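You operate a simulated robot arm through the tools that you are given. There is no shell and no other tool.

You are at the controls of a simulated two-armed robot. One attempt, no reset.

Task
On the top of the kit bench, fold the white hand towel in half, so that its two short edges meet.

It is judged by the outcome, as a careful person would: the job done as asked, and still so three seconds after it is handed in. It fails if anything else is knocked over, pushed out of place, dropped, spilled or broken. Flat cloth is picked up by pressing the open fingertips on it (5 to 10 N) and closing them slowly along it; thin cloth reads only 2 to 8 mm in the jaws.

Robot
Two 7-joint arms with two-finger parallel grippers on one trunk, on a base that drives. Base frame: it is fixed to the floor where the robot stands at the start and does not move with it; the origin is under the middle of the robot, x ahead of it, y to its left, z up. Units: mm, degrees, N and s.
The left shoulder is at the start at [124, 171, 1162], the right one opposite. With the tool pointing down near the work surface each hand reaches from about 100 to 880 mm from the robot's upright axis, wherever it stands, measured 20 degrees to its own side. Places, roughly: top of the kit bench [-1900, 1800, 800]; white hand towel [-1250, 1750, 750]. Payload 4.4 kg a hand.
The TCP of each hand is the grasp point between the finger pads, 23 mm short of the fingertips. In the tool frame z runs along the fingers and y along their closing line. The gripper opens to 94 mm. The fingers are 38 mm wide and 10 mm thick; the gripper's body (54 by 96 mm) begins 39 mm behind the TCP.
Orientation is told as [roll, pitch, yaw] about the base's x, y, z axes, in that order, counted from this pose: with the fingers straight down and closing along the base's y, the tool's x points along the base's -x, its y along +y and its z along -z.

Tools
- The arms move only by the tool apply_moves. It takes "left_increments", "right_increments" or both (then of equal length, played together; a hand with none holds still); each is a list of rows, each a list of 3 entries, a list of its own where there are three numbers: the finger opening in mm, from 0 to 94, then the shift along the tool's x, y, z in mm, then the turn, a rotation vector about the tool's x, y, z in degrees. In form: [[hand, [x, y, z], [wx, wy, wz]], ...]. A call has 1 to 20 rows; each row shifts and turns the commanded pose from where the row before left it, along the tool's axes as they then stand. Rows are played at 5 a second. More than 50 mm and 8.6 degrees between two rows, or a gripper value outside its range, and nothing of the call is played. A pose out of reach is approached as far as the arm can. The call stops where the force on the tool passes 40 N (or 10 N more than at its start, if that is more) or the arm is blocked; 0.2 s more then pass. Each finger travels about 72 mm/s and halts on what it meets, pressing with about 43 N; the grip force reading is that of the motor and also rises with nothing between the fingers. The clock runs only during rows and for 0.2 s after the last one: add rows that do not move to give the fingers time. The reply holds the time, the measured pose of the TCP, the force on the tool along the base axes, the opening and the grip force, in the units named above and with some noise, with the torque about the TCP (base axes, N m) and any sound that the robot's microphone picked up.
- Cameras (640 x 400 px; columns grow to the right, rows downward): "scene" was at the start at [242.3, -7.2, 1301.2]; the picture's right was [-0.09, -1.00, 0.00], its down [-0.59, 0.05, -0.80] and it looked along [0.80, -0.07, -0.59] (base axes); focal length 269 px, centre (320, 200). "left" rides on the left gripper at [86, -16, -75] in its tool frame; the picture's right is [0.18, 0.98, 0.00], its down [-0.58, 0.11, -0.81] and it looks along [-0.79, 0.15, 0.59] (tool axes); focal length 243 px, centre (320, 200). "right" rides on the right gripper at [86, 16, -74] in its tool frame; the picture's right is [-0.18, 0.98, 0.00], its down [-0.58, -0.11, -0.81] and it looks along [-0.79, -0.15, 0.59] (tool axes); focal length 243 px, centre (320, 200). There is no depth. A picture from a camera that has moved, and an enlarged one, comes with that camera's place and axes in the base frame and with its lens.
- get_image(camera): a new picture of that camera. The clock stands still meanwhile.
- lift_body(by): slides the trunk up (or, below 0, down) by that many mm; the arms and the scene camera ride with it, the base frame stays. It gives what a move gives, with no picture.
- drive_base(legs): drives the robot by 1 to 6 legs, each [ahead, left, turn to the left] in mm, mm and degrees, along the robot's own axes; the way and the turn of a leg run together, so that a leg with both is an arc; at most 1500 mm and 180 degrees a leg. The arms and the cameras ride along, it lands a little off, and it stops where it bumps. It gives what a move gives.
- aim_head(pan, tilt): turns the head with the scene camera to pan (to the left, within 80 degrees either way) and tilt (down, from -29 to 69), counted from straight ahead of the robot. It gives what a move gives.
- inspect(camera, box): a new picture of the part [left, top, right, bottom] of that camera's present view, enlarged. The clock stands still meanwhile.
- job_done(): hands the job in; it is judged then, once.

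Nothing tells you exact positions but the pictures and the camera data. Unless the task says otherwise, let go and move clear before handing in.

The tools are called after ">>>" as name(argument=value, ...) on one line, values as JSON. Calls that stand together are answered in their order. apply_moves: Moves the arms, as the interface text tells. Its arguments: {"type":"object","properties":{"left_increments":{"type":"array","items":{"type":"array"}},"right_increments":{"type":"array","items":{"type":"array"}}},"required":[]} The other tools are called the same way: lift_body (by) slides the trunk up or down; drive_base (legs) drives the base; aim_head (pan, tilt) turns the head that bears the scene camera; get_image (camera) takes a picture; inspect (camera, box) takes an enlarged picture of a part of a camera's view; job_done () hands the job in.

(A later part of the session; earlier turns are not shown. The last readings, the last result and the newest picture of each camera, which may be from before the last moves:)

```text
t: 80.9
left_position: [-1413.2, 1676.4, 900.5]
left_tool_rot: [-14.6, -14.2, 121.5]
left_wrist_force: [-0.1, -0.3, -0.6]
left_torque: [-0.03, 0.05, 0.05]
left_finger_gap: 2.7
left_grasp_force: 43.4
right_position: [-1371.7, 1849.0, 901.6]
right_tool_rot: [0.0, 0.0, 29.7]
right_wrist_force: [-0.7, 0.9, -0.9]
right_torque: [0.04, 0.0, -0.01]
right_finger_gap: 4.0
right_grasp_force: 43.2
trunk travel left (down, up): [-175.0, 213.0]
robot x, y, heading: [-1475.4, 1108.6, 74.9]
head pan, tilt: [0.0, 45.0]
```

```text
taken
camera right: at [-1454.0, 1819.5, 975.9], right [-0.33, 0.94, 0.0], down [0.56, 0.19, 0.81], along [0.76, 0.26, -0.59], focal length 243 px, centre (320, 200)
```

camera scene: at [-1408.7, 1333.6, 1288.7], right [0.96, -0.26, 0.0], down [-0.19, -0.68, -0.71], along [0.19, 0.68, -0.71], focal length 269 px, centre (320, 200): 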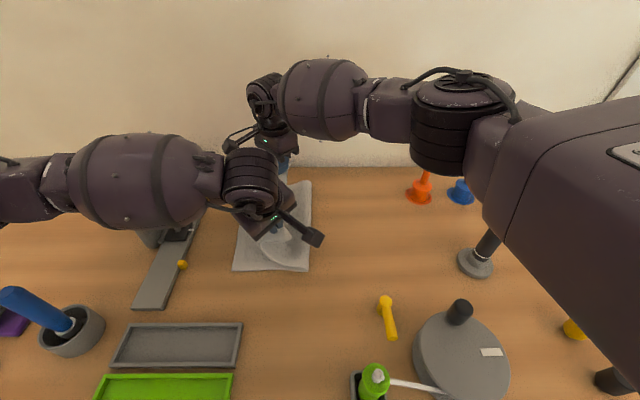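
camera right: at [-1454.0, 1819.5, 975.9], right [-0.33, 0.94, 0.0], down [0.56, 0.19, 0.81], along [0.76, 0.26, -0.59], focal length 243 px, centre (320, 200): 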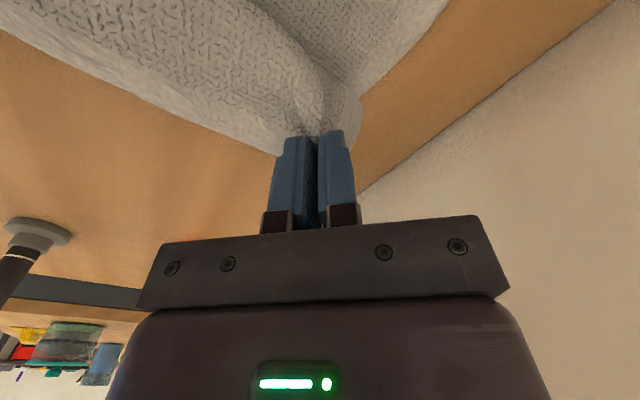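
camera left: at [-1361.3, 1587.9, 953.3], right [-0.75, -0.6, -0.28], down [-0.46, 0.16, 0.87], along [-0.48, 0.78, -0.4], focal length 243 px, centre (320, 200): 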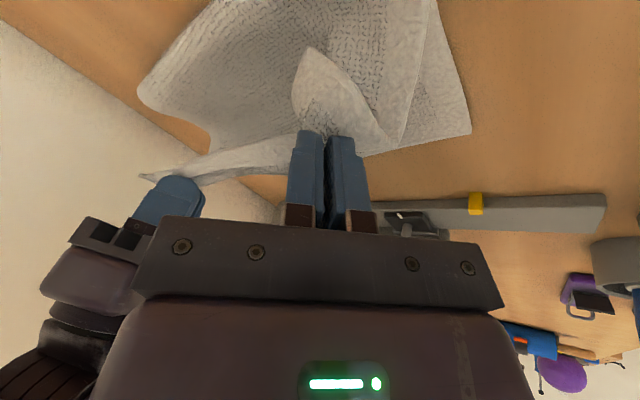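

The sheet now leans left over the bottom half with a sensible fold line. I'll open both hands together to let it fall flat and see how it settles.

>>> apply_moves(left_increments=[[80, [0, 0, 0], [0, 0, 0]], [80, [0, 0, 0], [0, 0, 0]], [80, [0, 0, 0], [0, 0, 0]], [80, [0, 0, 0], [0, 0, 0]], [80, [0, 0, 0], [0, 0, 0]]], right_increments=[[80, [0, 0, 0], [0, 0, 0]], [80, [0, 0, 0], [0, 0, 0]], [80, [0, 0, 0], [0, 0, 0]], [80, [0, 0, 0], [0, 0, 0]], [80, [0, 0, 0], [0, 0, 0]]])

>>> get_image(camera="scene")

>>> get_image(camera="left")

>>> get_image(camera="right")

```text
t: 82.1
left_position: [-1412.6, 1676.1, 899.3]
left_tool_rot: [-14.5, -14.1, 121.5]
left_wrist_force: [0.0, 0.2, -0.6]
left_torque: [0.0, 0.01, -0.01]
left_finger_gap: 79.9
left_grasp_force: 0.0
right_position: [-1372.5, 1848.7, 900.5]
right_tool_rot: [0.0, 0.0, 29.7]
right_wrist_force: [0.0, -0.5, 0.3]
right_torque: [0.05, 0.0, -0.01]
right_finger_gap: 79.9
right_grasp_force: 0.1
trunk travel left (down, up): [-175.0, 213.0]
robot x, y, heading: [-1475.7, 1108.3, 74.7]
head pan, tilt: [0.0, 45.0]
```

```text
taken
camera scene: at [-1408.9, 1333.8, 1288.6], right [0.96, -0.26, 0.0], down [-0.19, -0.68, -0.71], along [0.19, 0.68, -0.71], focal length 269 px, centre (320, 200)
```

scene: 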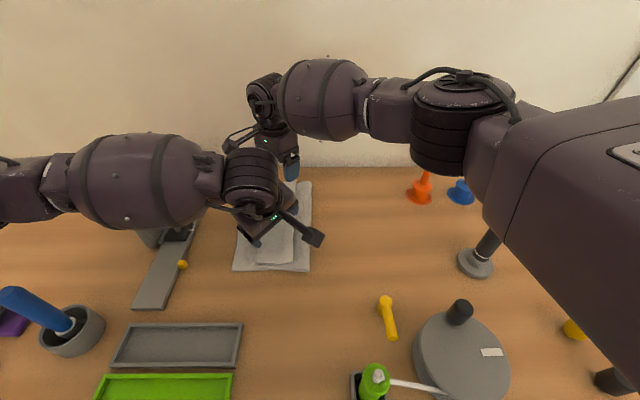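

```text
taken
camera left: at [-1361.3, 1588.1, 953.3], right [-0.75, -0.6, -0.28], down [-0.46, 0.16, 0.87], along [-0.48, 0.78, -0.4], focal length 243 px, centre (320, 200)
```

left: 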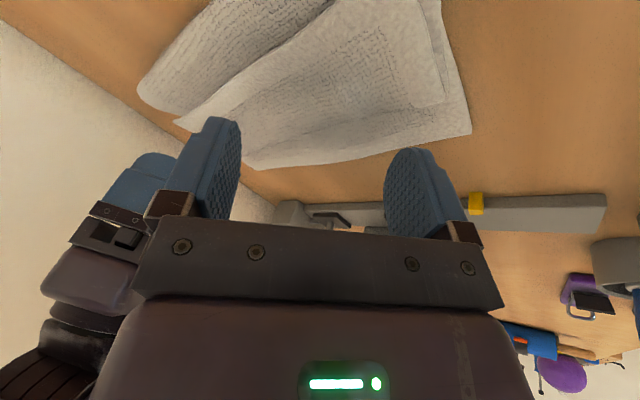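

```text
taken
camera right: at [-1454.3, 1819.6, 975.7], right [-0.33, 0.94, 0.0], down [0.56, 0.19, 0.81], along [0.76, 0.26, -0.59], focal length 243 px, centre (320, 200)
```

right: 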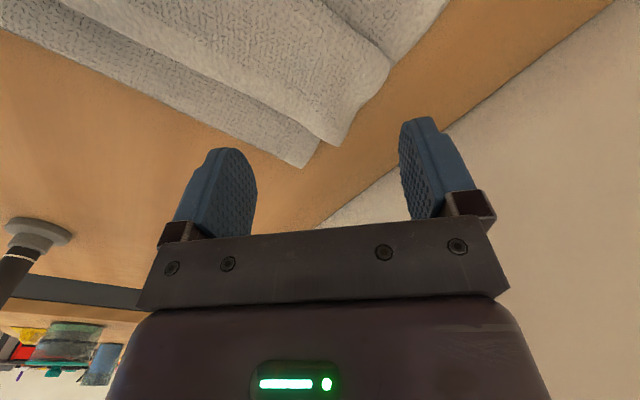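

The top layer came down, but its outer strip is folded back to the right as a flap. I'll raise the hands straight up with the trunk and get a clear view.

>>> lift_body(by=150)

>>> apply_moves(right_increments=[[80, [-25, -25, 0], [0, 0, 0]], [80, [-25, -25, 0], [0, 0, 0]], [80, [-25, -25, 0], [0, 0, 0]], [80, [-25, -25, 0], [0, 0, 0]], [80, [-25, -25, 0], [0, 0, 0]], [80, [-25, -25, 0], [0, 0, 0]]], left_increments=[[80, [-28, 28, 0], [0, 0, 0]], [80, [-28, 28, 0], [0, 0, 0]], [80, [-28, 28, 0], [0, 0, 0]], [80, [-28, 28, 0], [0, 0, 0]], [80, [-28, 28, 0], [0, 0, 0]], [80, [-28, 28, 0], [0, 0, 0]]])

>>> get_image(camera="scene")

```text
t: 83.8
left_position: [-1412.3, 1676.9, 1049.3]
left_tool_rot: [-14.4, -14.1, 121.5]
left_wrist_force: [-0.1, -0.2, 0.3]
left_torque: [-0.01, 0.0, -0.02]
left_finger_gap: 79.9
left_grasp_force: 0.0
right_position: [-1373.6, 1842.3, 1149.0]
right_tool_rot: [5.7, -5.7, 29.5]
right_wrist_force: [0.4, 0.4, -0.3]
right_torque: [-0.01, 0.02, -0.02]
right_finger_gap: 80.0
right_grasp_force: 0.1
trunk travel left (down, up): [-325.0, 63.0]
robot x, y, heading: [-1472.4, 1109.1, 74.7]
head pan, tilt: [0.0, 45.0]
```

```text
t: 85.2
left_position: [-1641.9, 1738.9, 1051.5]
left_tool_rot: [-14.7, -14.2, 121.5]
left_wrist_force: [-0.9, -0.8, -1.1]
left_torque: [-0.03, -0.02, -0.03]
left_finger_gap: 80.0
left_grasp_force: 0.1
right_position: [-1171.0, 1786.2, 1149.3]
right_tool_rot: [5.8, -5.8, 29.6]
right_wrist_force: [-0.4, -0.6, 0.3]
right_torque: [0.0, 0.0, 0.01]
right_finger_gap: 80.1
right_grasp_force: 0.0
trunk travel left (down, up): [-325.0, 63.0]
robot x, y, heading: [-1477.3, 1107.8, 75.1]
head pan, tilt: [0.0, 45.0]
```

```text
taken
camera scene: at [-1433.5, 1242.7, 1449.0], right [0.96, -0.26, 0.0], down [-0.19, -0.68, -0.71], along [0.19, 0.68, -0.71], focal length 269 px, centre (320, 200)
```

scene: 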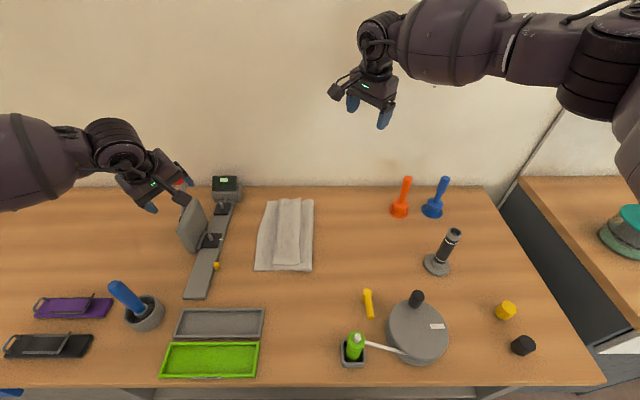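

>>> inspect(camera="scene", box=[205, 170, 365, 295])

```text
3.20 times, centred on (285, 232) of scene
camera zoom: at [-1433.5, 1242.7, 1449.0], right [0.96, -0.26, 0.0], down [-0.19, -0.68, -0.71], along [0.19, 0.68, -0.71], focal length 859 px, centre (432, 96)
```

zoom: 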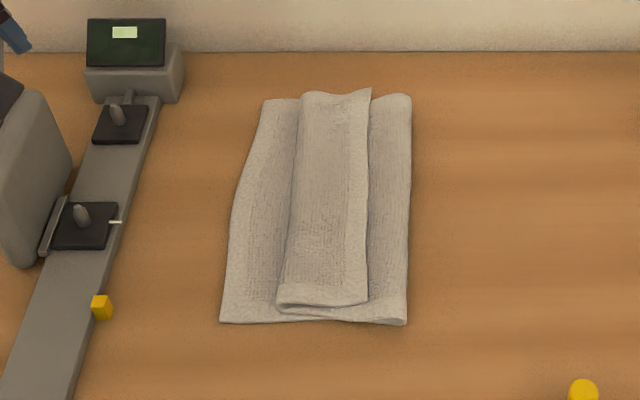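

Now it is clear: the bottom left edge is at u≈-1877, the fold at ≈-1724, and the top layer turns back at ≈-1833 into a flap whose edge lies at ≈-1760. I'll unroll this flap by pressing closed fingertips near its edge and dragging left. First I'll set both grippers square.

>>> apply_moves(left_increments=[[60, [0, 0, 0], [-3.54, 3.54, 0]], [40, [0, 0, 0], [-3.54, 3.54, 0]], [20, [0, 0, 0], [-3.54, 3.54, 0]], [0, [0, 0, 0], [-3.54, 3.54, 0]], [0, [0, 0, 0], [0, 0, 7.5]], [0, [0, 0, 0], [0, 0, 7.5]], [0, [0, 0, 0], [0, 0, 7.5]], [0, [0, 0, 0], [0, 0, 7.5]], [0, [0, 0, 0], [0, 0, 7.5]], [0, [0, 0, 0], [0, 0, 7.5]]], right_increments=[[60, [0, 0, 0], [5.8, 5.8, 0]], [40, [0, 0, 0], [0, 0, 0]], [20, [0, 0, 0], [0, 0, 0]], [0, [0, 0, 0], [0, 0, 0]], [0, [0, 0, 0], [0, 0, -7.5]], [0, [0, 0, 0], [0, 0, -7.5]], [0, [0, 0, 0], [0, 0, -7.5]], [0, [0, 0, 0], [0, 0, -7.5]], [0, [0, 0, 0], [0, 0, -7.5]], [0, [0, 0, 0], [0, 0, -7.5]]])

>>> drive_base(legs=[[0, 70, 0]])

```text
t: 87.5
left_position: [-1642.1, 1738.7, 1050.2]
left_tool_rot: [0.0, -0.1, 74.6]
left_wrist_force: [-0.6, 0.4, 0.9]
left_torque: [0.0, 0.0, 0.0]
left_finger_gap: 0.0
left_grasp_force: 42.3
right_position: [-1169.2, 1786.1, 1150.1]
right_tool_rot: [0.1, 0.0, 74.9]
right_wrist_force: [0.6, 0.1, -1.1]
right_torque: [0.01, 0.03, -0.02]
right_finger_gap: 0.0
right_grasp_force: 42.3
trunk travel left (down, up): [-325.0, 63.0]
robot x, y, heading: [-1472.4, 1111.5, 74.9]
head pan, tilt: [0.0, 45.0]
```

```text
t: 88.8
left_position: [-1710.8, 1757.8, 1049.9]
left_tool_rot: [0.0, -0.1, 74.7]
left_wrist_force: [-0.2, -0.4, 0.0]
left_torque: [0.0, -0.01, -0.03]
left_finger_gap: 0.0
left_grasp_force: 42.4
right_position: [-1237.4, 1805.6, 1150.8]
right_tool_rot: [0.0, 0.1, 74.8]
right_wrist_force: [-0.6, 1.0, -0.1]
right_torque: [0.02, 0.01, 0.02]
right_finger_gap: 0.1
right_grasp_force: 42.5
trunk travel left (down, up): [-325.0, 63.0]
robot x, y, heading: [-1538.5, 1124.3, 74.7]
head pan, tilt: [0.0, 45.0]
```

>>> apply_moves(left_increments=[[0, [0, 0, 0], [0, -5, 0]], [0, [0, 0, 0], [0, -5, 0]], [0, [0, 0, 0], [0, -5, 0]], [0, [0, 0, 0], [0, -5, 0]], [0, [0, -48, 0], [0, 0, 0]], [0, [0, -48, 0], [0, 0, 0]], [0, [0, -48, 0], [0, 0, 0]], [0, [0, -48, 0], [0, 0, 0]], [0, [0, -48, 0], [0, 0, 0]], [0, [0, -48, 0], [0, 0, 0]], [0, [0, -48, 0], [0, 0, 0]], [0, [0, 0, 0], [0, 0, 0]]], right_increments=[[0, [2, 38, 0], [0, 0, 0]], [0, [2, 38, 0], [0, 0, 0]], [0, [0, 38, 0], [0, 0, 0]], [0, [0, 0, 0], [0, 0, 0]], [0, [0, 0, 0], [0, 0, 0]], [0, [0, 0, 0], [0, 0, 0]], [0, [0, 0, 0], [0, 0, 0]], [0, [0, 0, 0], [0, 0, 0]], [0, [0, 0, 0], [0, 0, 0]], [0, [0, 0, 0], [0, 0, 0]], [0, [0, 0, 0], [0, 0, 0]], [0, [0, 0, 0], [0, 0, 0]]])

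>>> get_image(camera="scene")

```text
t: 91.3
left_position: [-1385.1, 1667.4, 1052.0]
left_tool_rot: [-0.1, -20.1, 74.8]
left_wrist_force: [0.3, -0.2, -0.7]
left_torque: [-0.02, -0.01, -0.03]
left_finger_gap: 0.0
left_grasp_force: 42.2
right_position: [-1350.7, 1833.2, 1149.4]
right_tool_rot: [-0.2, -0.1, 74.7]
right_wrist_force: [-0.5, -0.3, 0.4]
right_torque: [-0.02, -0.02, -0.01]
right_finger_gap: 0.1
right_grasp_force: 42.7
trunk travel left (down, up): [-325.0, 63.0]
robot x, y, heading: [-1537.9, 1126.0, 74.8]
head pan, tilt: [0.0, 45.0]
```

```text
taken
camera scene: at [-1503.0, 1262.3, 1448.9], right [0.96, -0.26, 0.0], down [-0.19, -0.68, -0.71], along [0.19, 0.68, -0.71], focal length 269 px, centre (320, 200)
```

scene: 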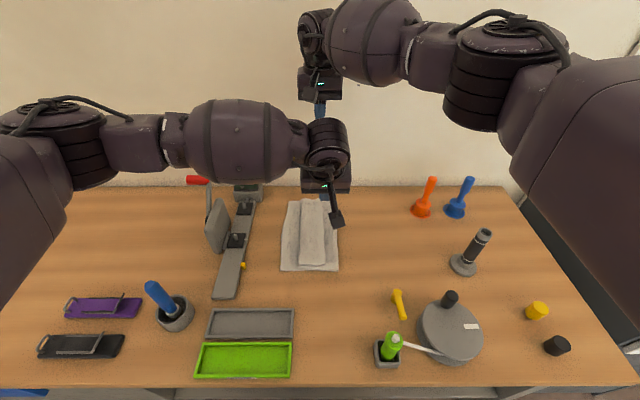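

>>> lift_body(by=-150)

>>> get_image(camera="scene")

>>> get_image(camera="left")

>>> get_image(camera="right")

```text
t: 93.1
left_position: [-1385.8, 1669.5, 902.5]
left_tool_rot: [-0.2, -20.3, 74.7]
left_wrist_force: [0.2, -0.5, -0.4]
left_torque: [0.04, -0.01, 0.0]
left_finger_gap: 0.0
left_grasp_force: 42.5
right_position: [-1349.2, 1830.9, 1002.2]
right_tool_rot: [0.0, -0.2, 74.7]
right_wrist_force: [0.6, -0.1, -0.1]
right_torque: [0.02, 0.01, -0.01]
right_finger_gap: 0.0
right_grasp_force: 42.6
trunk travel left (down, up): [-175.0, 213.0]
robot x, y, heading: [-1538.1, 1130.0, 74.5]
head pan, tilt: [0.0, 45.0]
```

```text
taken
camera scene: at [-1477.5, 1350.9, 1289.3], right [0.96, -0.26, 0.0], down [-0.19, -0.68, -0.71], along [0.19, 0.68, -0.71], focal length 269 px, centre (320, 200)
```

scene: 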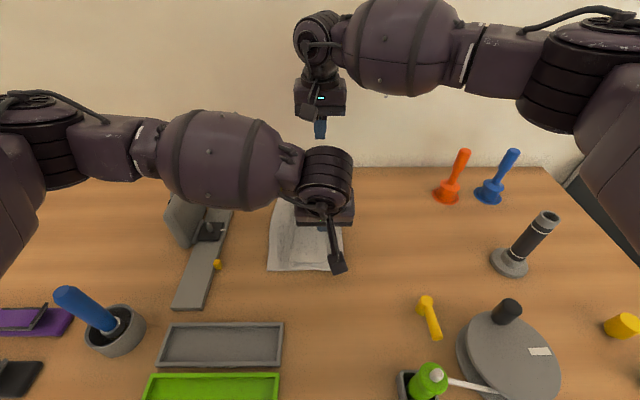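

```text
taken
camera left: at [-1397.4, 1561.8, 943.2], right [-0.99, 0.09, -0.06], down [-0.04, 0.28, 0.96], along [0.11, 0.95, -0.28], focal length 243 px, centre (320, 200)
```

left: 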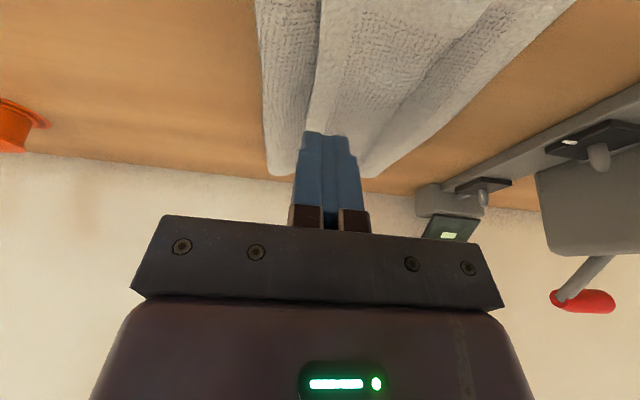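

```text
taken
camera right: at [-1387.0, 1750.4, 1076.6], right [-0.9, 0.44, 0.0], down [0.26, 0.53, 0.81], along [0.35, 0.73, -0.59], focal length 243 px, centre (320, 200)
```

right: 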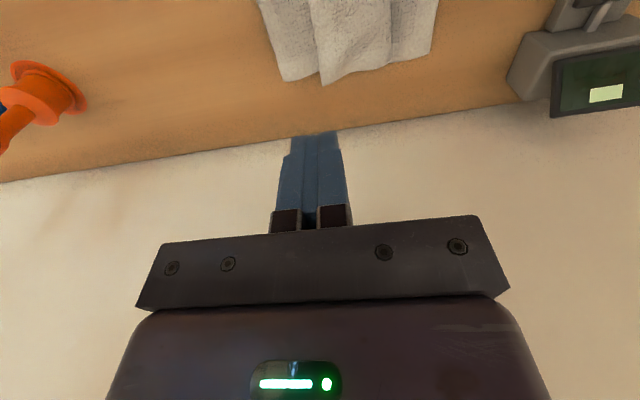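

Both closed grippers are placed over the flap near its edge. I'll lower them to just above the cloth.

>>> apply_moves(left_increments=[[0, [2.2, 0, 6.1], [0, 0, 0]], [0, [2.2, 0, 6.1], [0, 0, 0]], [0, [2.2, 0, 6.1], [0, 0, 0]], [0, [2.2, 0, 6.1], [0, 0, 0]], [0, [2.2, 0, 6.1], [0, 0, 0]], [0, [2.2, 0, 6.1], [0, 0, 0]], [0, [2.2, 0, 6.1], [0, 0, 0]], [0, [0, 0, 0], [0, 0, 0]]], right_increments=[[0, [0, 0, 21], [0, 0, 0]], [0, [0, 0, 21], [0, 0, 0]], [0, [0, 0, 21], [0, 0, 0]], [0, [0, 0, 21], [0, 0, 0]], [0, [0, 0, 21], [0, 0, 0]], [0, [0, 0, 21], [0, 0, 0]], [0, [0, 0, 22], [0, 0, 0]], [0, [0, 0, 0], [0, 0, 0]]])

>>> get_image(camera="scene")

>>> get_image(camera="left")

>>> get_image(camera="right")

```text
t: 94.9
left_position: [-1386.2, 1669.9, 854.3]
left_tool_rot: [0.0, -20.0, 74.7]
left_wrist_force: [0.2, 0.0, -0.3]
left_torque: [0.0, 0.01, 0.03]
left_finger_gap: 0.0
left_grasp_force: 42.7
right_position: [-1349.6, 1830.5, 851.2]
right_tool_rot: [0.0, 0.0, 74.7]
right_wrist_force: [0.9, -0.8, 0.4]
right_torque: [-0.01, -0.05, 0.01]
right_finger_gap: 0.0
right_grasp_force: 42.4
trunk travel left (down, up): [-175.0, 213.0]
robot x, y, heading: [-1543.3, 1124.9, 74.7]
head pan, tilt: [0.0, 45.0]
```

```text
taken
camera scene: at [-1477.2, 1352.0, 1288.8], right [0.96, -0.26, 0.0], down [-0.19, -0.68, -0.71], along [0.19, 0.68, -0.71], focal length 269 px, centre (320, 200)
```

scene: 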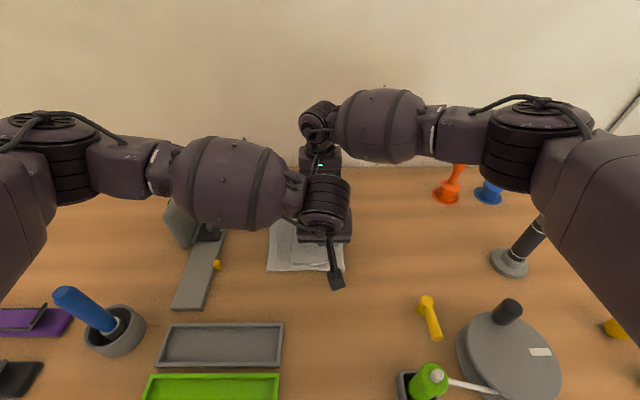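

```text
taken
camera left: at [-1397.1, 1562.5, 895.4], right [-0.99, 0.09, -0.06], down [-0.03, 0.29, 0.96], along [0.11, 0.95, -0.28], focal length 243 px, centre (320, 200)
```

left: 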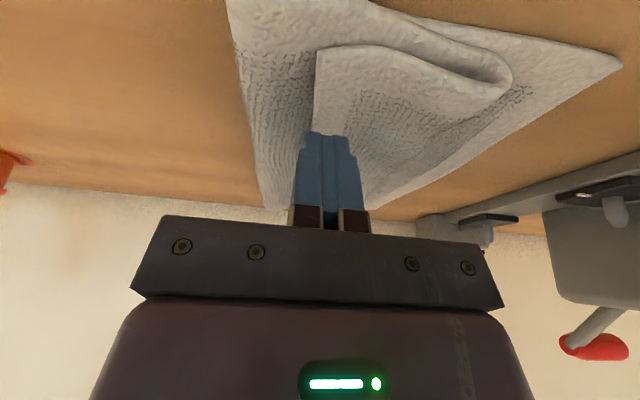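

```text
taken
camera right: at [-1386.7, 1750.9, 926.0], right [-0.9, 0.44, 0.0], down [0.26, 0.53, 0.81], along [0.35, 0.73, -0.59], focal length 243 px, centre (320, 200)
```

right: 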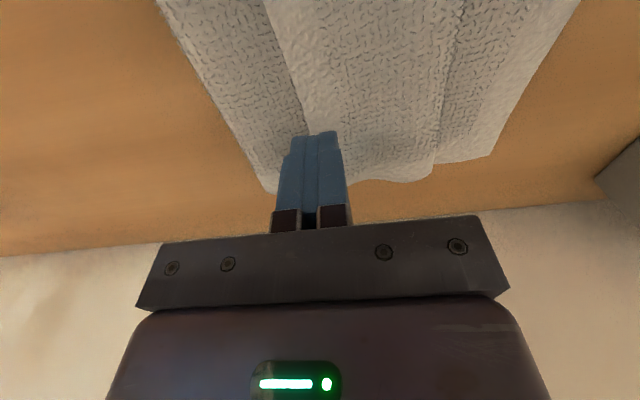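

>>> apply_moves(left_increments=[[0, [0, 8, 0], [0, 0, 0]], [0, [1.4, 0, 3.8], [0, 0, 0]], [0, [1, 0, 2.8], [0, 0, 0]], [0, [0.7, 0, 1.9], [0, 0, 0]], [0, [0, 0, 0], [0, 0, 0]]], right_increments=[[0, [0, 12, 0], [0, 0, 0]], [0, [0, 0, 4], [0, 0, 0]], [0, [0, 0, 3], [0, 0, 0]], [0, [0, 0, 2], [0, 0, 0]], [0, [0, 0, 0], [0, 0, 0]]])

```text
t: 96.1
left_position: [-1392.8, 1671.4, 847.1]
left_tool_rot: [0.0, -20.1, 74.8]
left_wrist_force: [1.0, 1.0, 0.7]
left_torque: [-0.01, -0.01, 0.01]
left_finger_gap: 0.0
left_grasp_force: 42.7
right_position: [-1360.8, 1833.3, 841.8]
right_tool_rot: [0.0, 0.0, 74.7]
right_wrist_force: [0.0, 0.0, 0.1]
right_torque: [0.02, 0.04, 0.01]
right_finger_gap: 0.0
right_grasp_force: 43.0
trunk travel left (down, up): [-175.0, 213.0]
robot x, y, heading: [-1543.9, 1128.2, 75.1]
head pan, tilt: [0.0, 45.0]
```

>>> apply_moves(left_increments=[[0, [0.7, 0, 1.9], [0, 0, 0]], [0, [0.7, 0, 1.9], [0, 0, 0]], [0, [0, 0, 0], [0, 0, 0]]], right_increments=[[0, [0, 0, 2], [0, 0, 0]], [0, [0, 0, 2], [0, 0, 0]], [0, [0, 0, 0], [0, 0, 0]]])

```text
t: 96.9
left_position: [-1392.8, 1672.6, 842.1]
left_tool_rot: [-0.1, -20.1, 74.7]
left_wrist_force: [-0.6, -0.4, 0.6]
left_torque: [0.01, -0.03, 0.0]
left_finger_gap: 0.1
left_grasp_force: 42.6
right_position: [-1360.6, 1833.2, 839.2]
right_tool_rot: [0.0, 0.0, 74.7]
right_wrist_force: [0.0, -0.3, -0.6]
right_torque: [0.04, 0.0, -0.02]
right_finger_gap: 0.1
right_grasp_force: 42.4
trunk travel left (down, up): [-175.0, 213.0]
robot x, y, heading: [-1543.3, 1126.1, 74.8]
head pan, tilt: [0.0, 45.0]
```

>>> apply_moves(left_increments=[[0, [0.7, 0, 1.9], [0, 0, 0]], [0, [0.3, 0, 0.9], [0, 0, 0]], [0, [0, 0, 0], [0, 0, 0]]], right_increments=[[0, [0, 0, 2], [0, 0, 0]], [0, [0, 0, 2], [0, 0, 0]], [0, [0, 0, 0], [0, 0, 0]]])

```text
t: 97.7
left_position: [-1393.7, 1672.4, 838.6]
left_tool_rot: [0.0, -20.1, 74.7]
left_wrist_force: [-0.2, 0.0, 1.5]
left_torque: [-0.05, -0.01, 0.01]
left_finger_gap: 0.0
left_grasp_force: 42.7
right_position: [-1359.9, 1833.3, 835.4]
right_tool_rot: [0.0, 0.1, 74.7]
right_wrist_force: [-0.8, -0.3, 2.2]
right_torque: [0.0, 0.07, 0.02]
right_finger_gap: 0.2
right_grasp_force: 42.0
trunk travel left (down, up): [-175.0, 213.0]
robot x, y, heading: [-1542.7, 1132.1, 75.0]
head pan, tilt: [0.0, 45.0]
```

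>>> apply_moves(left_increments=[[0, [0.7, 0, 1.9], [0, 0, 0]], [0, [0, 0, 0], [0, 0, 0]]], right_increments=[[0, [0, 0, 1], [0, 0, 0]], [0, [0, 0, 0], [0, 0, 0]]])

>>> apply_moves(left_increments=[[0, [0, 5, 0], [0, 0, 0]], [0, [0, 5, 0], [0, 0, 0]], [0, [0, 5, 0], [0, 0, 0]], [0, [0, 5, 0], [0, 0, 0]], [0, [0, 5, 0], [0, 0, 0]], [0, [0, 5, 0], [0, 0, 0]], [0, [0, 5, 0], [0, 0, 0]], [0, [0, 5, 0], [0, 0, 0]]], right_increments=[[0, [0, 5, 0], [0, 0, 0]], [0, [0, 5, 0], [0, 0, 0]], [0, [0, 5, 0], [0, 0, 0]], [0, [0, 5, 0], [0, 0, 0]], [0, [0, 5, 0], [0, 0, 0]], [0, [0, 5, 0], [0, 0, 0]], [0, [0, 5, 0], [0, 0, 0]], [0, [0, 5, 0], [0, 0, 0]]])

>>> get_image(camera="left")

>>> get_image(camera="right")

```text
t: 98.3
left_position: [-1393.2, 1671.7, 837.6]
left_tool_rot: [0.0, -20.1, 74.6]
left_wrist_force: [-1.3, -0.2, 3.2]
left_torque: [-0.03, 0.06, -0.02]
left_finger_gap: 0.1
left_grasp_force: 42.6
right_position: [-1360.2, 1834.2, 835.3]
right_tool_rot: [-0.1, -0.1, 74.7]
right_wrist_force: [0.4, -0.3, 3.4]
right_torque: [0.01, -0.02, 0.0]
right_finger_gap: 0.1
right_grasp_force: 42.6
trunk travel left (down, up): [-175.0, 213.0]
robot x, y, heading: [-1542.2, 1123.0, 74.5]
head pan, tilt: [0.0, 45.0]
```

```text
t: 100.1
left_position: [-1432.9, 1681.5, 837.3]
left_tool_rot: [-0.1, -20.1, 74.7]
left_wrist_force: [1.2, -1.3, 2.8]
left_torque: [-0.01, 0.0, -0.01]
left_finger_gap: 0.0
left_grasp_force: 42.4
right_position: [-1400.1, 1845.2, 834.6]
right_tool_rot: [0.0, 0.1, 74.7]
right_wrist_force: [0.7, 0.2, 3.7]
right_torque: [-0.03, 0.0, 0.0]
right_finger_gap: 0.1
right_grasp_force: 42.4
trunk travel left (down, up): [-175.0, 213.0]
robot x, y, heading: [-1539.5, 1126.6, 74.6]
head pan, tilt: [0.0, 45.0]
```

```text
taken
camera left: at [-1443.6, 1575.1, 877.9], right [-0.99, 0.09, -0.06], down [-0.03, 0.29, 0.96], along [0.11, 0.95, -0.28], focal length 243 px, centre (320, 200)
```

left: 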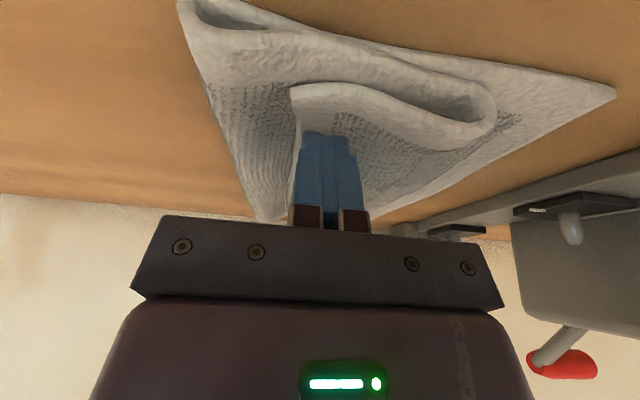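

```text
taken
camera right: at [-1437.0, 1765.2, 908.4], right [-0.9, 0.44, 0.0], down [0.26, 0.53, 0.81], along [0.35, 0.73, -0.59], focal length 243 px, centre (320, 200)
```

right: 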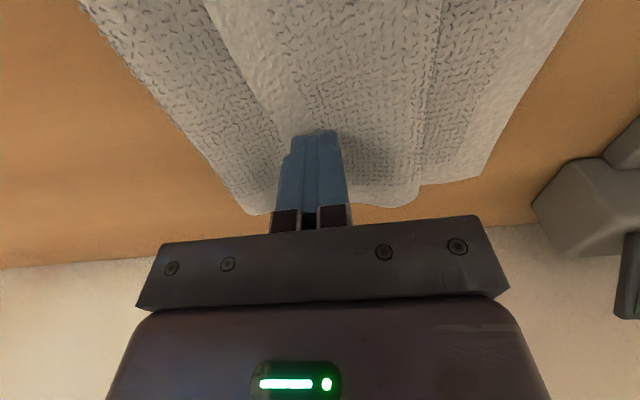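

Dragging with about 3 N slid the whole towel left by about 40 mm instead of unrolling the flap, so one hand will have to anchor the layer underneath. First I'll slide the towel back to the right the same way.

>>> apply_moves(left_increments=[[0, [0, -5, 0], [0, 0, 0]], [0, [0, -5, 0], [0, 0, 0]], [0, [0, -5, 0], [0, 0, 0]], [0, [0, -5, 0], [0, 0, 0]], [0, [0, -5, 0], [0, 0, 0]], [0, [0, -5, 0], [0, 0, 0]], [0, [0, -5, 0], [0, 0, 0]], [0, [0, -5, 0], [0, 0, 0]], [0, [0, -5, 0], [0, 0, 0]], [0, [0, -5, 0], [0, 0, 0]], [0, [0, -5, 0], [0, 0, 0]], [0, [0, -5, 0], [0, 0, 0]]], right_increments=[[0, [0, -5, 0], [0, 0, 0]], [0, [0, -5, 0], [0, 0, 0]], [0, [0, -5, 0], [0, 0, 0]], [0, [0, -5, 0], [0, 0, 0]], [0, [0, -5, 0], [0, 0, 0]], [0, [0, -5, 0], [0, 0, 0]], [0, [0, -5, 0], [0, 0, 0]], [0, [0, -5, 0], [0, 0, 0]], [0, [0, -5, 0], [0, 0, 0]], [0, [0, -5, 0], [0, 0, 0]], [0, [0, -5, 0], [0, 0, 0]], [0, [0, -5, 0], [0, 0, 0]]])

>>> get_image(camera="left")

>>> get_image(camera="right")

```text
t: 102.7
left_position: [-1372.3, 1664.6, 838.2]
left_tool_rot: [0.1, -20.1, 74.7]
left_wrist_force: [0.1, 0.1, 2.5]
left_torque: [-0.03, 0.07, 0.01]
left_finger_gap: 0.0
left_grasp_force: 41.9
right_position: [-1340.7, 1829.6, 833.0]
right_tool_rot: [-0.1, 0.0, 74.7]
right_wrist_force: [0.1, 0.5, 5.2]
right_torque: [0.03, 0.04, -0.03]
right_finger_gap: 0.0
right_grasp_force: 43.0
trunk travel left (down, up): [-175.0, 213.0]
robot x, y, heading: [-1536.5, 1125.4, 74.9]
head pan, tilt: [0.0, 45.0]
```

```text
taken
camera left: at [-1384.9, 1558.8, 878.0], right [-0.99, 0.09, -0.06], down [-0.03, 0.29, 0.96], along [0.11, 0.95, -0.28], focal length 243 px, centre (320, 200)
```

left: 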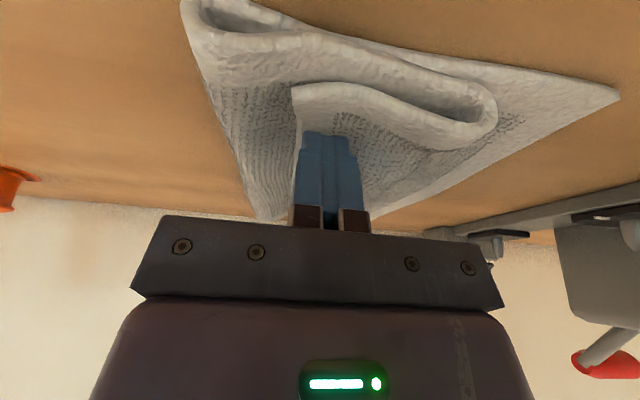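

```text
taken
camera right: at [-1378.5, 1749.4, 908.0], right [-0.9, 0.44, 0.0], down [0.26, 0.53, 0.81], along [0.35, 0.73, -0.59], focal length 243 px, centre (320, 200)
```

right: 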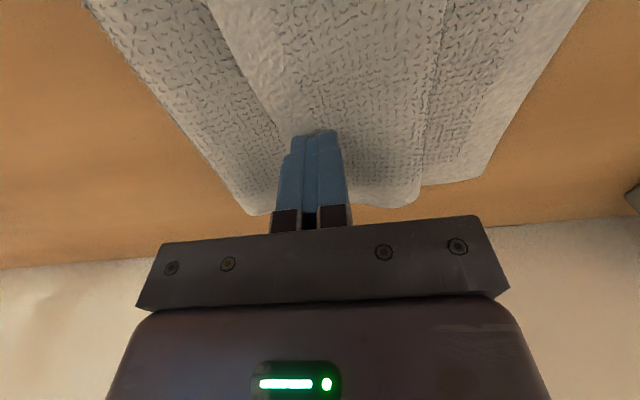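

The towel slides back as one piece, as hoped. Now I'll use the right hand as an anchor: lift it, place it on the exposed strip between the flap edge and the fold, and press there while the left drags the near half of the flap.

>>> apply_moves(right_increments=[[0, [0, 0, -20], [0, 0, 0]], [0, [0, 0, -20], [0, 0, 0]], [0, [26, -14, 0], [0, 0, 0]], [0, [26, -14, 0], [0, 0, 0]], [0, [25, -14, 0], [0, 0, 0]], [0, [0, 0, 0], [0, 0, 0]]])

>>> get_image(camera="right")

>>> get_image(camera="scene")

```text
t: 103.9
left_position: [-1369.2, 1657.4, 838.1]
left_tool_rot: [-0.5, -19.7, 73.7]
left_wrist_force: [-1.5, -4.1, 1.4]
left_torque: [0.44, -0.14, 0.01]
left_finger_gap: 0.0
left_grasp_force: 42.5
right_position: [-1319.9, 1756.6, 874.6]
right_tool_rot: [0.2, -0.7, 73.9]
right_wrist_force: [1.1, 3.9, 0.4]
right_torque: [-0.29, 0.05, -0.07]
right_finger_gap: 0.0
right_grasp_force: 42.2
trunk travel left (down, up): [-175.0, 213.0]
robot x, y, heading: [-1538.9, 1123.1, 74.6]
head pan, tilt: [0.0, 45.0]
stopped in row 5 (right hand): the force on the tool passed its limit at 61 N (the readings are from after the stop); the commanded pose is now the measured one
```

```text
taken
camera right: at [-1359.1, 1676.1, 947.7], right [-0.89, 0.45, 0.01], down [0.27, 0.52, 0.81], along [0.36, 0.73, -0.58], focal length 243 px, centre (320, 200)
```

right: 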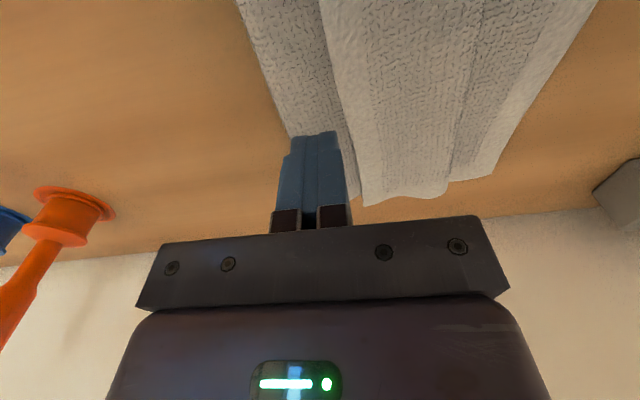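

```text
taken
camera scene: at [-1477.1, 1352.2, 1288.7], right [0.96, -0.26, 0.0], down [-0.19, -0.68, -0.71], along [0.19, 0.68, -0.71], focal length 269 px, centre (320, 200)
```

scene: 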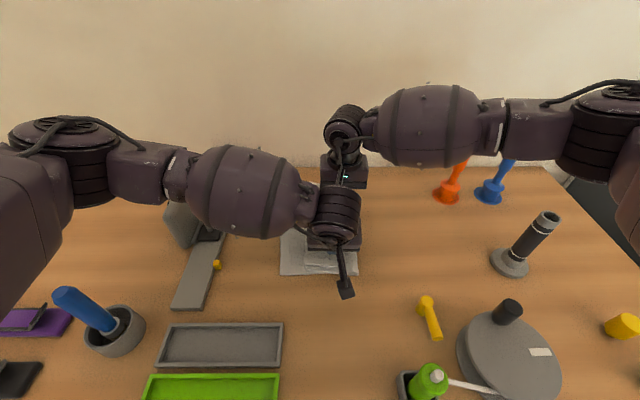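

The right hand's camera arm bumped the left gripper; nothing on the bench was touched. I'll back off, turn the right hand so its camera points right, and place the anchor again.

>>> apply_moves(right_increments=[[0, [-25, 0, -5], [0, 0, 0]], [0, [0, 0, 0], [0, 0, -8]], [0, [0, 0, 0], [0, 0, -8]], [0, [0, 0, 0], [0, 0, -8]], [0, [0, 0, 0], [0, 0, -8]], [0, [0, 0, 0], [0, 0, -8]], [0, [0, 0, 0], [0, 0, -8]], [0, [0, 0, 0], [0, 0, -8]], [0, [0, 0, 0], [0, 0, -8]], [0, [0, 0, 0], [0, 0, -8]], [0, [0, 0, 0], [0, 0, 0]]])

>>> get_image(camera="right")

>>> get_image(camera="left")

```text
t: 106.3
left_position: [-1369.7, 1657.5, 838.0]
left_tool_rot: [-0.4, -19.7, 73.8]
left_wrist_force: [-0.4, 0.3, 2.4]
left_torque: [-0.05, 0.01, -0.02]
left_finger_gap: 0.0
left_grasp_force: 42.9
right_position: [-1312.5, 1779.0, 879.1]
right_tool_rot: [-0.5, -0.5, 130.1]
right_wrist_force: [0.5, 0.8, 0.4]
right_torque: [0.01, -0.01, -0.02]
right_finger_gap: 0.0
right_grasp_force: 42.6
right hand out of reach, approached as far as the arm can: row 9, 10
trunk travel left (down, up): [-175.0, 213.0]
robot x, y, heading: [-1542.4, 1124.9, 74.8]
head pan, tilt: [0.0, 45.0]
```

```text
taken
camera right: at [-1269.4, 1701.8, 952.6], right [-0.87, -0.49, -0.01], down [-0.29, 0.51, 0.81], along [-0.39, 0.71, -0.58], focal length 243 px, centre (320, 200)
```

right: 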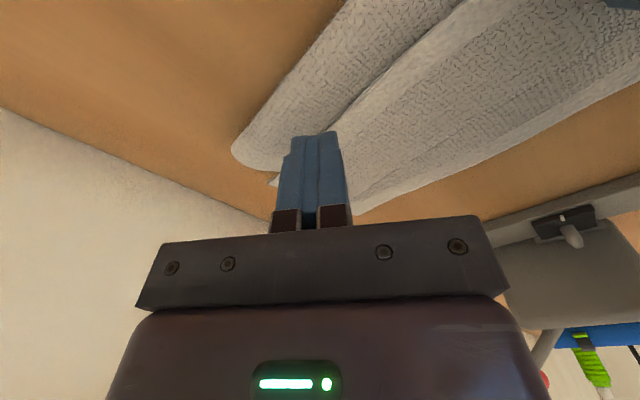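

```text
taken
camera left: at [-1383.7, 1551.5, 879.4], right [-0.99, 0.11, -0.07], down [-0.03, 0.3, 0.95], along [0.13, 0.95, -0.29], focal length 243 px, centre (320, 200)
```

left: 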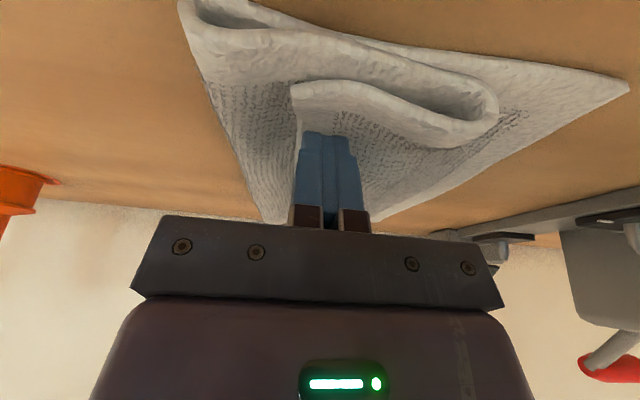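

>>> apply_moves(right_increments=[[0, [10, 13, 0], [0, 0, 0]], [0, [10, 13, 0], [0, 0, 0]], [0, [0, 0, 15], [0, 0, 0]], [0, [0, 0, 15], [0, 0, 0]], [0, [0, 0, 8], [0, 0, 0]], [0, [0, 0, 0], [0, 0, 0]]])

>>> get_image(camera="right")

```text
t: 107.7
left_position: [-1370.7, 1658.2, 836.7]
left_tool_rot: [-0.4, -19.7, 73.9]
left_wrist_force: [-0.2, 0.5, 2.9]
left_torque: [-0.02, 0.02, 0.02]
left_finger_gap: 0.1
left_grasp_force: 42.3
right_position: [-1319.9, 1748.1, 841.1]
right_tool_rot: [-0.3, -0.6, 129.8]
right_wrist_force: [-0.1, 0.0, -0.3]
right_torque: [-0.02, 0.0, 0.01]
right_finger_gap: 0.2
right_grasp_force: 42.3
trunk travel left (down, up): [-175.0, 213.0]
robot x, y, heading: [-1540.0, 1123.8, 75.2]
head pan, tilt: [0.0, 45.0]
```

```text
taken
camera right: at [-1276.4, 1670.6, 914.5], right [-0.87, -0.49, -0.01], down [-0.29, 0.51, 0.81], along [-0.39, 0.71, -0.58], focal length 243 px, centre (320, 200)
```

right: 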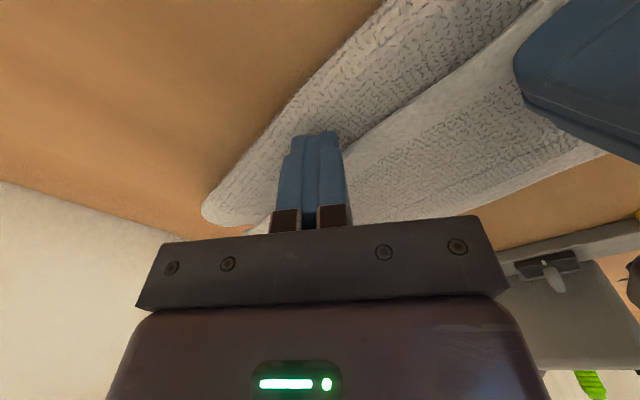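

>>> apply_moves(right_increments=[[0, [0, 0, 3], [0, 0, 0]], [0, [0, 0, 3], [0, 0, 0]], [0, [0, 0, 2], [0, 0, 0]], [0, [0, 0, 0], [0, 0, 0]]])

```text
t: 108.7
left_position: [-1369.8, 1657.5, 838.3]
left_tool_rot: [-0.5, -19.6, 73.9]
left_wrist_force: [-0.4, -0.2, 2.8]
left_torque: [-0.05, 0.04, -0.01]
left_finger_gap: 0.0
left_grasp_force: 42.4
right_position: [-1321.2, 1748.2, 834.0]
right_tool_rot: [-0.4, -0.5, 129.8]
right_wrist_force: [0.6, 0.8, 1.0]
right_torque: [0.01, -0.01, 0.0]
right_finger_gap: 0.1
right_grasp_force: 42.3
trunk travel left (down, up): [-175.0, 213.0]
robot x, y, heading: [-1540.7, 1127.7, 74.6]
head pan, tilt: [0.0, 45.0]
```

>>> apply_moves(right_increments=[[0, [0, 0, 2], [0, 0, 0]], [0, [0, 0, 2], [0, 0, 0]], [0, [0, 0, 1], [0, 0, 0]], [0, [0, 0, 0], [0, 0, 0]]])

```text
t: 109.7
left_position: [-1369.3, 1656.5, 838.6]
left_tool_rot: [-0.5, -19.8, 73.8]
left_wrist_force: [-0.2, 0.3, 0.8]
left_torque: [0.04, 0.03, -0.03]
left_finger_gap: 0.1
left_grasp_force: 42.8
right_position: [-1320.2, 1747.5, 829.3]
right_tool_rot: [-0.5, -0.7, 129.9]
right_wrist_force: [2.1, -0.2, 14.6]
right_torque: [0.11, 0.09, -0.03]
right_finger_gap: 0.1
right_grasp_force: 42.6
trunk travel left (down, up): [-175.0, 213.0]
robot x, y, heading: [-1542.3, 1125.4, 75.1]
head pan, tilt: [0.0, 45.0]
```

The anchor presses at about 15 N. Now the left hand drags the near part of the flap left.

>>> apply_moves(left_increments=[[0, [0.5, 0, 1.4], [0, 0, 0]], [0, [0, 5, 0], [0, 0, 0]], [0, [0, 5, 0], [0, 0, 0]], [0, [0, 5, 0], [0, 0, 0]], [0, [0, 5, 0], [0, 0, 0]], [0, [0, 5, 0], [0, 0, 0]], [0, [0, 5, 0], [0, 0, 0]], [0, [0, 5, 0], [0, 0, 0]], [0, [0, 5, 0], [0, 0, 0]]])

>>> get_image(camera="left")

>>> get_image(camera="right")

```text
t: 111.7
left_position: [-1409.0, 1668.1, 836.7]
left_tool_rot: [-0.5, -19.8, 73.8]
left_wrist_force: [3.2, 2.3, 3.6]
left_torque: [-0.01, -0.08, 0.03]
left_finger_gap: 0.1
left_grasp_force: 42.4
right_position: [-1321.2, 1747.2, 829.0]
right_tool_rot: [-0.5, -0.6, 129.8]
right_wrist_force: [0.7, 3.1, 21.8]
right_torque: [0.14, 0.19, -0.08]
right_finger_gap: 0.0
right_grasp_force: 42.9
trunk travel left (down, up): [-175.0, 213.0]
robot x, y, heading: [-1536.7, 1128.9, 74.9]
head pan, tilt: [0.0, 45.0]
```

```text
taken
camera left: at [-1422.8, 1562.2, 878.2], right [-0.99, 0.11, -0.07], down [-0.03, 0.3, 0.95], along [0.13, 0.95, -0.29], focal length 243 px, centre (320, 200)
```

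left: 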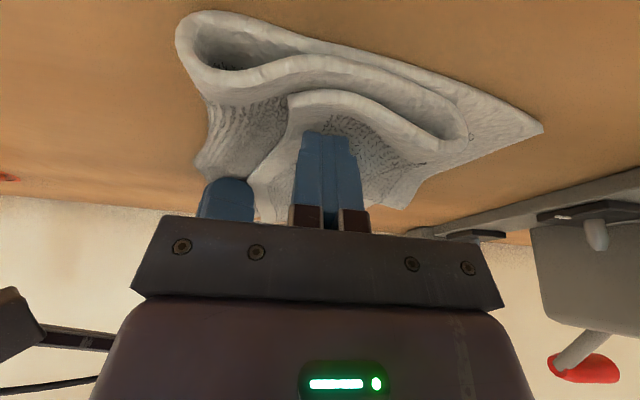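

```text
taken
camera right: at [-1277.4, 1669.7, 902.4], right [-0.87, -0.49, -0.01], down [-0.29, 0.5, 0.81], along [-0.39, 0.71, -0.58], focal length 243 px, centre (320, 200)
```

right: 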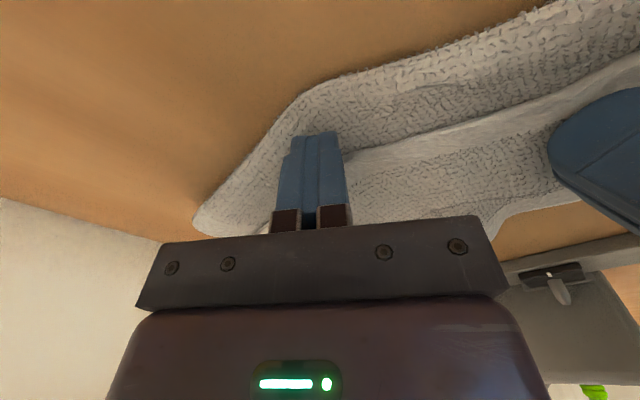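

The layers stick to each other, so dragging only distorts the stack. I'll drag back. Instead, I'll regrasp at the left short edge, whose single layer is free, lift the towel up and re-lay it, so the gripped corners point outward when set down.

>>> apply_moves(left_increments=[[0, [0, -5, 0], [0, 0, 0]], [0, [0, -5, 0], [0, 0, 0]], [0, [0, -5, 0], [0, 0, 0]], [0, [0, -5, 0], [0, 0, 0]], [0, [0, -5, 0], [0, 0, 0]], [0, [0, -5, 0], [0, 0, 0]], [0, [0, -5, 0], [0, 0, 0]], [0, [0, -3, 0], [0, 0, 0]], [0, [0, 0, 0], [0, 0, 0]], [0, [-6, 0, -17], [0, 0, 0]], [0, [-6, 0, -17], [0, 0, 0]], [0, [-6, 0, -17], [0, 0, 0]], [0, [-6, 0, -17], [0, 0, 0]], [0, [0, 0, 0], [0, 0, 0]]], right_increments=[[0, [0, 0, 0], [0, 0, 0]], [0, [0, 0, 0], [0, 0, 0]], [0, [0, 0, 0], [0, 0, 0]], [0, [0, 0, 0], [0, 0, 0]], [0, [0, 0, 0], [0, 0, 0]], [0, [0, 0, 0], [0, 0, 0]], [0, [0, 0, 0], [0, 0, 0]], [0, [0, 0, 0], [0, 0, 0]], [0, [0, 0, 0], [0, 0, 0]], [0, [0, 0, -18], [0, 0, 0]], [0, [0, 0, -18], [0, 0, 0]], [0, [0, 0, -18], [0, 0, 0]], [0, [0, 0, -18], [0, 0, 0]], [0, [0, 0, 0], [0, 0, 0]]])

>>> get_image(camera="left")

>>> get_image(camera="right")

```text
t: 114.7
left_position: [-1370.8, 1659.1, 906.8]
left_tool_rot: [-0.4, -19.7, 73.7]
left_wrist_force: [0.0, 0.8, -0.6]
left_torque: [0.02, -0.01, -0.03]
left_finger_gap: 0.0
left_grasp_force: 42.3
right_position: [-1319.0, 1747.3, 898.2]
right_tool_rot: [-0.3, -0.6, 129.9]
right_wrist_force: [-1.2, -0.1, 0.4]
right_torque: [-0.02, 0.0, 0.0]
right_finger_gap: 0.0
right_grasp_force: 42.7
trunk travel left (down, up): [-175.0, 213.0]
robot x, y, heading: [-1541.4, 1125.6, 74.9]
head pan, tilt: [0.0, 45.0]
```

```text
taken
camera left: at [-1386.2, 1552.8, 949.4], right [-0.99, 0.11, -0.07], down [-0.03, 0.3, 0.95], along [0.13, 0.95, -0.29], focal length 243 px, centre (320, 200)
```

left: 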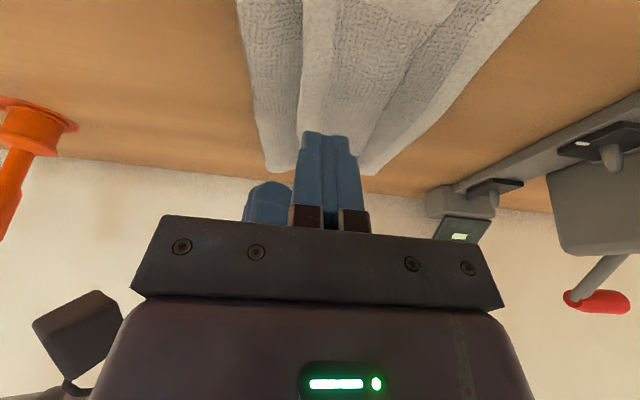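

```text
taken
camera right: at [-1275.9, 1669.6, 972.5], right [-0.87, -0.49, -0.01], down [-0.29, 0.51, 0.81], along [-0.39, 0.71, -0.58], focal length 243 px, centre (320, 200)
```

right: 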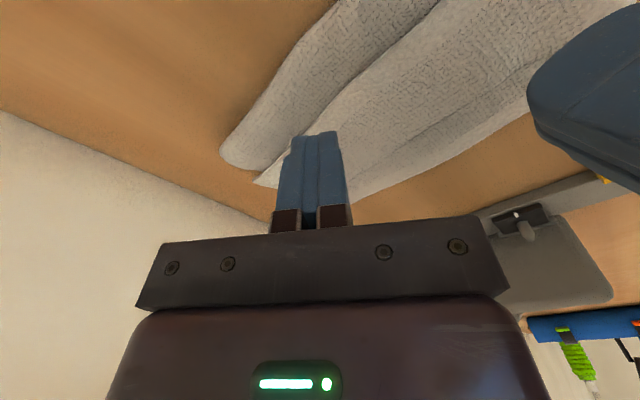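

I'll restore a flat start: pinch the turned-back hinge with the right hand and swing those layers back to the right. First the left hand moves up and away, while the right hand turns square and goes over the hinge.

>>> apply_moves(left_increments=[[0, [-14, 0, -40], [0, 0, 0]], [0, [-14, 0, -40], [0, 0, 0]], [0, [-14, 0, -40], [0, 0, 0]], [0, [0, 40, 0], [0, 0, 0]], [0, [0, 40, 0], [0, 0, 0]], [0, [0, 40, 0], [0, 0, 0]], [0, [0, 40, 0], [0, 0, 0]], [0, [0, 40, 0], [0, 0, 0]], [0, [0, 40, 0], [0, 0, 0]], [0, [0, 0, 0], [0, 0, 0]]], right_increments=[[0, [0, 0, -10], [0, 0, 0]], [0, [0, 0, -10], [0, 0, 0]], [0, [0, 0, 0], [0, 0, 0]], [10, [0, 0, 0], [0, 0, 8]], [20, [0, 0, 0], [0, 0, 8]], [30, [0, 0, 0], [0, 0, 8]], [40, [0, 0, 0], [0, 0, 8]], [50, [0, 0, 0], [0, 0, 8]], [50, [0, 0, 0], [0, 0, 8]], [50, [0, 0, 0], [0, 0, 7]]])

>>> get_image(camera="scene")

```text
t: 116.9
left_position: [-1602.9, 1724.2, 1030.8]
left_tool_rot: [-0.5, -19.7, 73.6]
left_wrist_force: [0.2, -0.4, -0.2]
left_torque: [-0.01, 0.01, 0.02]
left_finger_gap: 0.0
left_grasp_force: 42.5
right_position: [-1320.3, 1748.9, 919.1]
right_tool_rot: [0.2, -0.6, 74.7]
right_wrist_force: [-0.5, -0.4, -0.1]
right_torque: [-0.03, -0.02, 0.01]
right_finger_gap: 50.1
right_grasp_force: 0.0
trunk travel left (down, up): [-175.0, 213.0]
robot x, y, heading: [-1540.6, 1128.9, 74.7]
head pan, tilt: [0.0, 45.0]
```

```text
taken
camera scene: at [-1476.6, 1352.8, 1288.4], right [0.96, -0.26, 0.0], down [-0.19, -0.68, -0.71], along [0.19, 0.68, -0.71], focal length 269 px, centre (320, 200)
```

scene: 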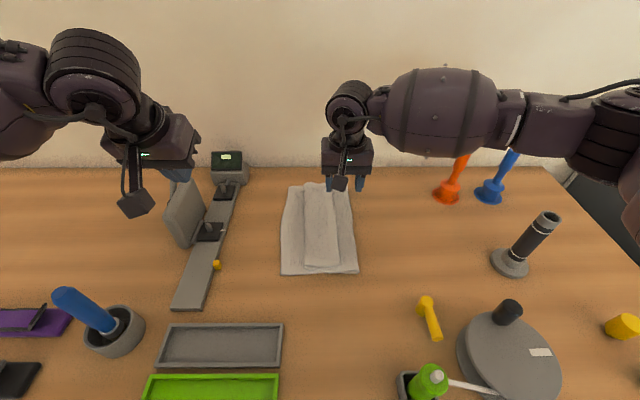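

>>> inspect(camera="scene", box=[240, 160, 400, 285])

```text
3.20 times, centred on (320, 222) of scene
camera zoom: at [-1476.6, 1352.8, 1288.4], right [0.96, -0.26, 0.0], down [-0.19, -0.68, -0.71], along [0.19, 0.68, -0.71], focal length 859 px, centre (320, 128)
```

zoom: 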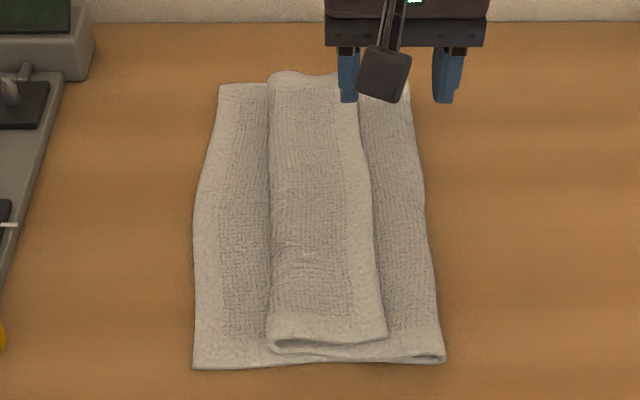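

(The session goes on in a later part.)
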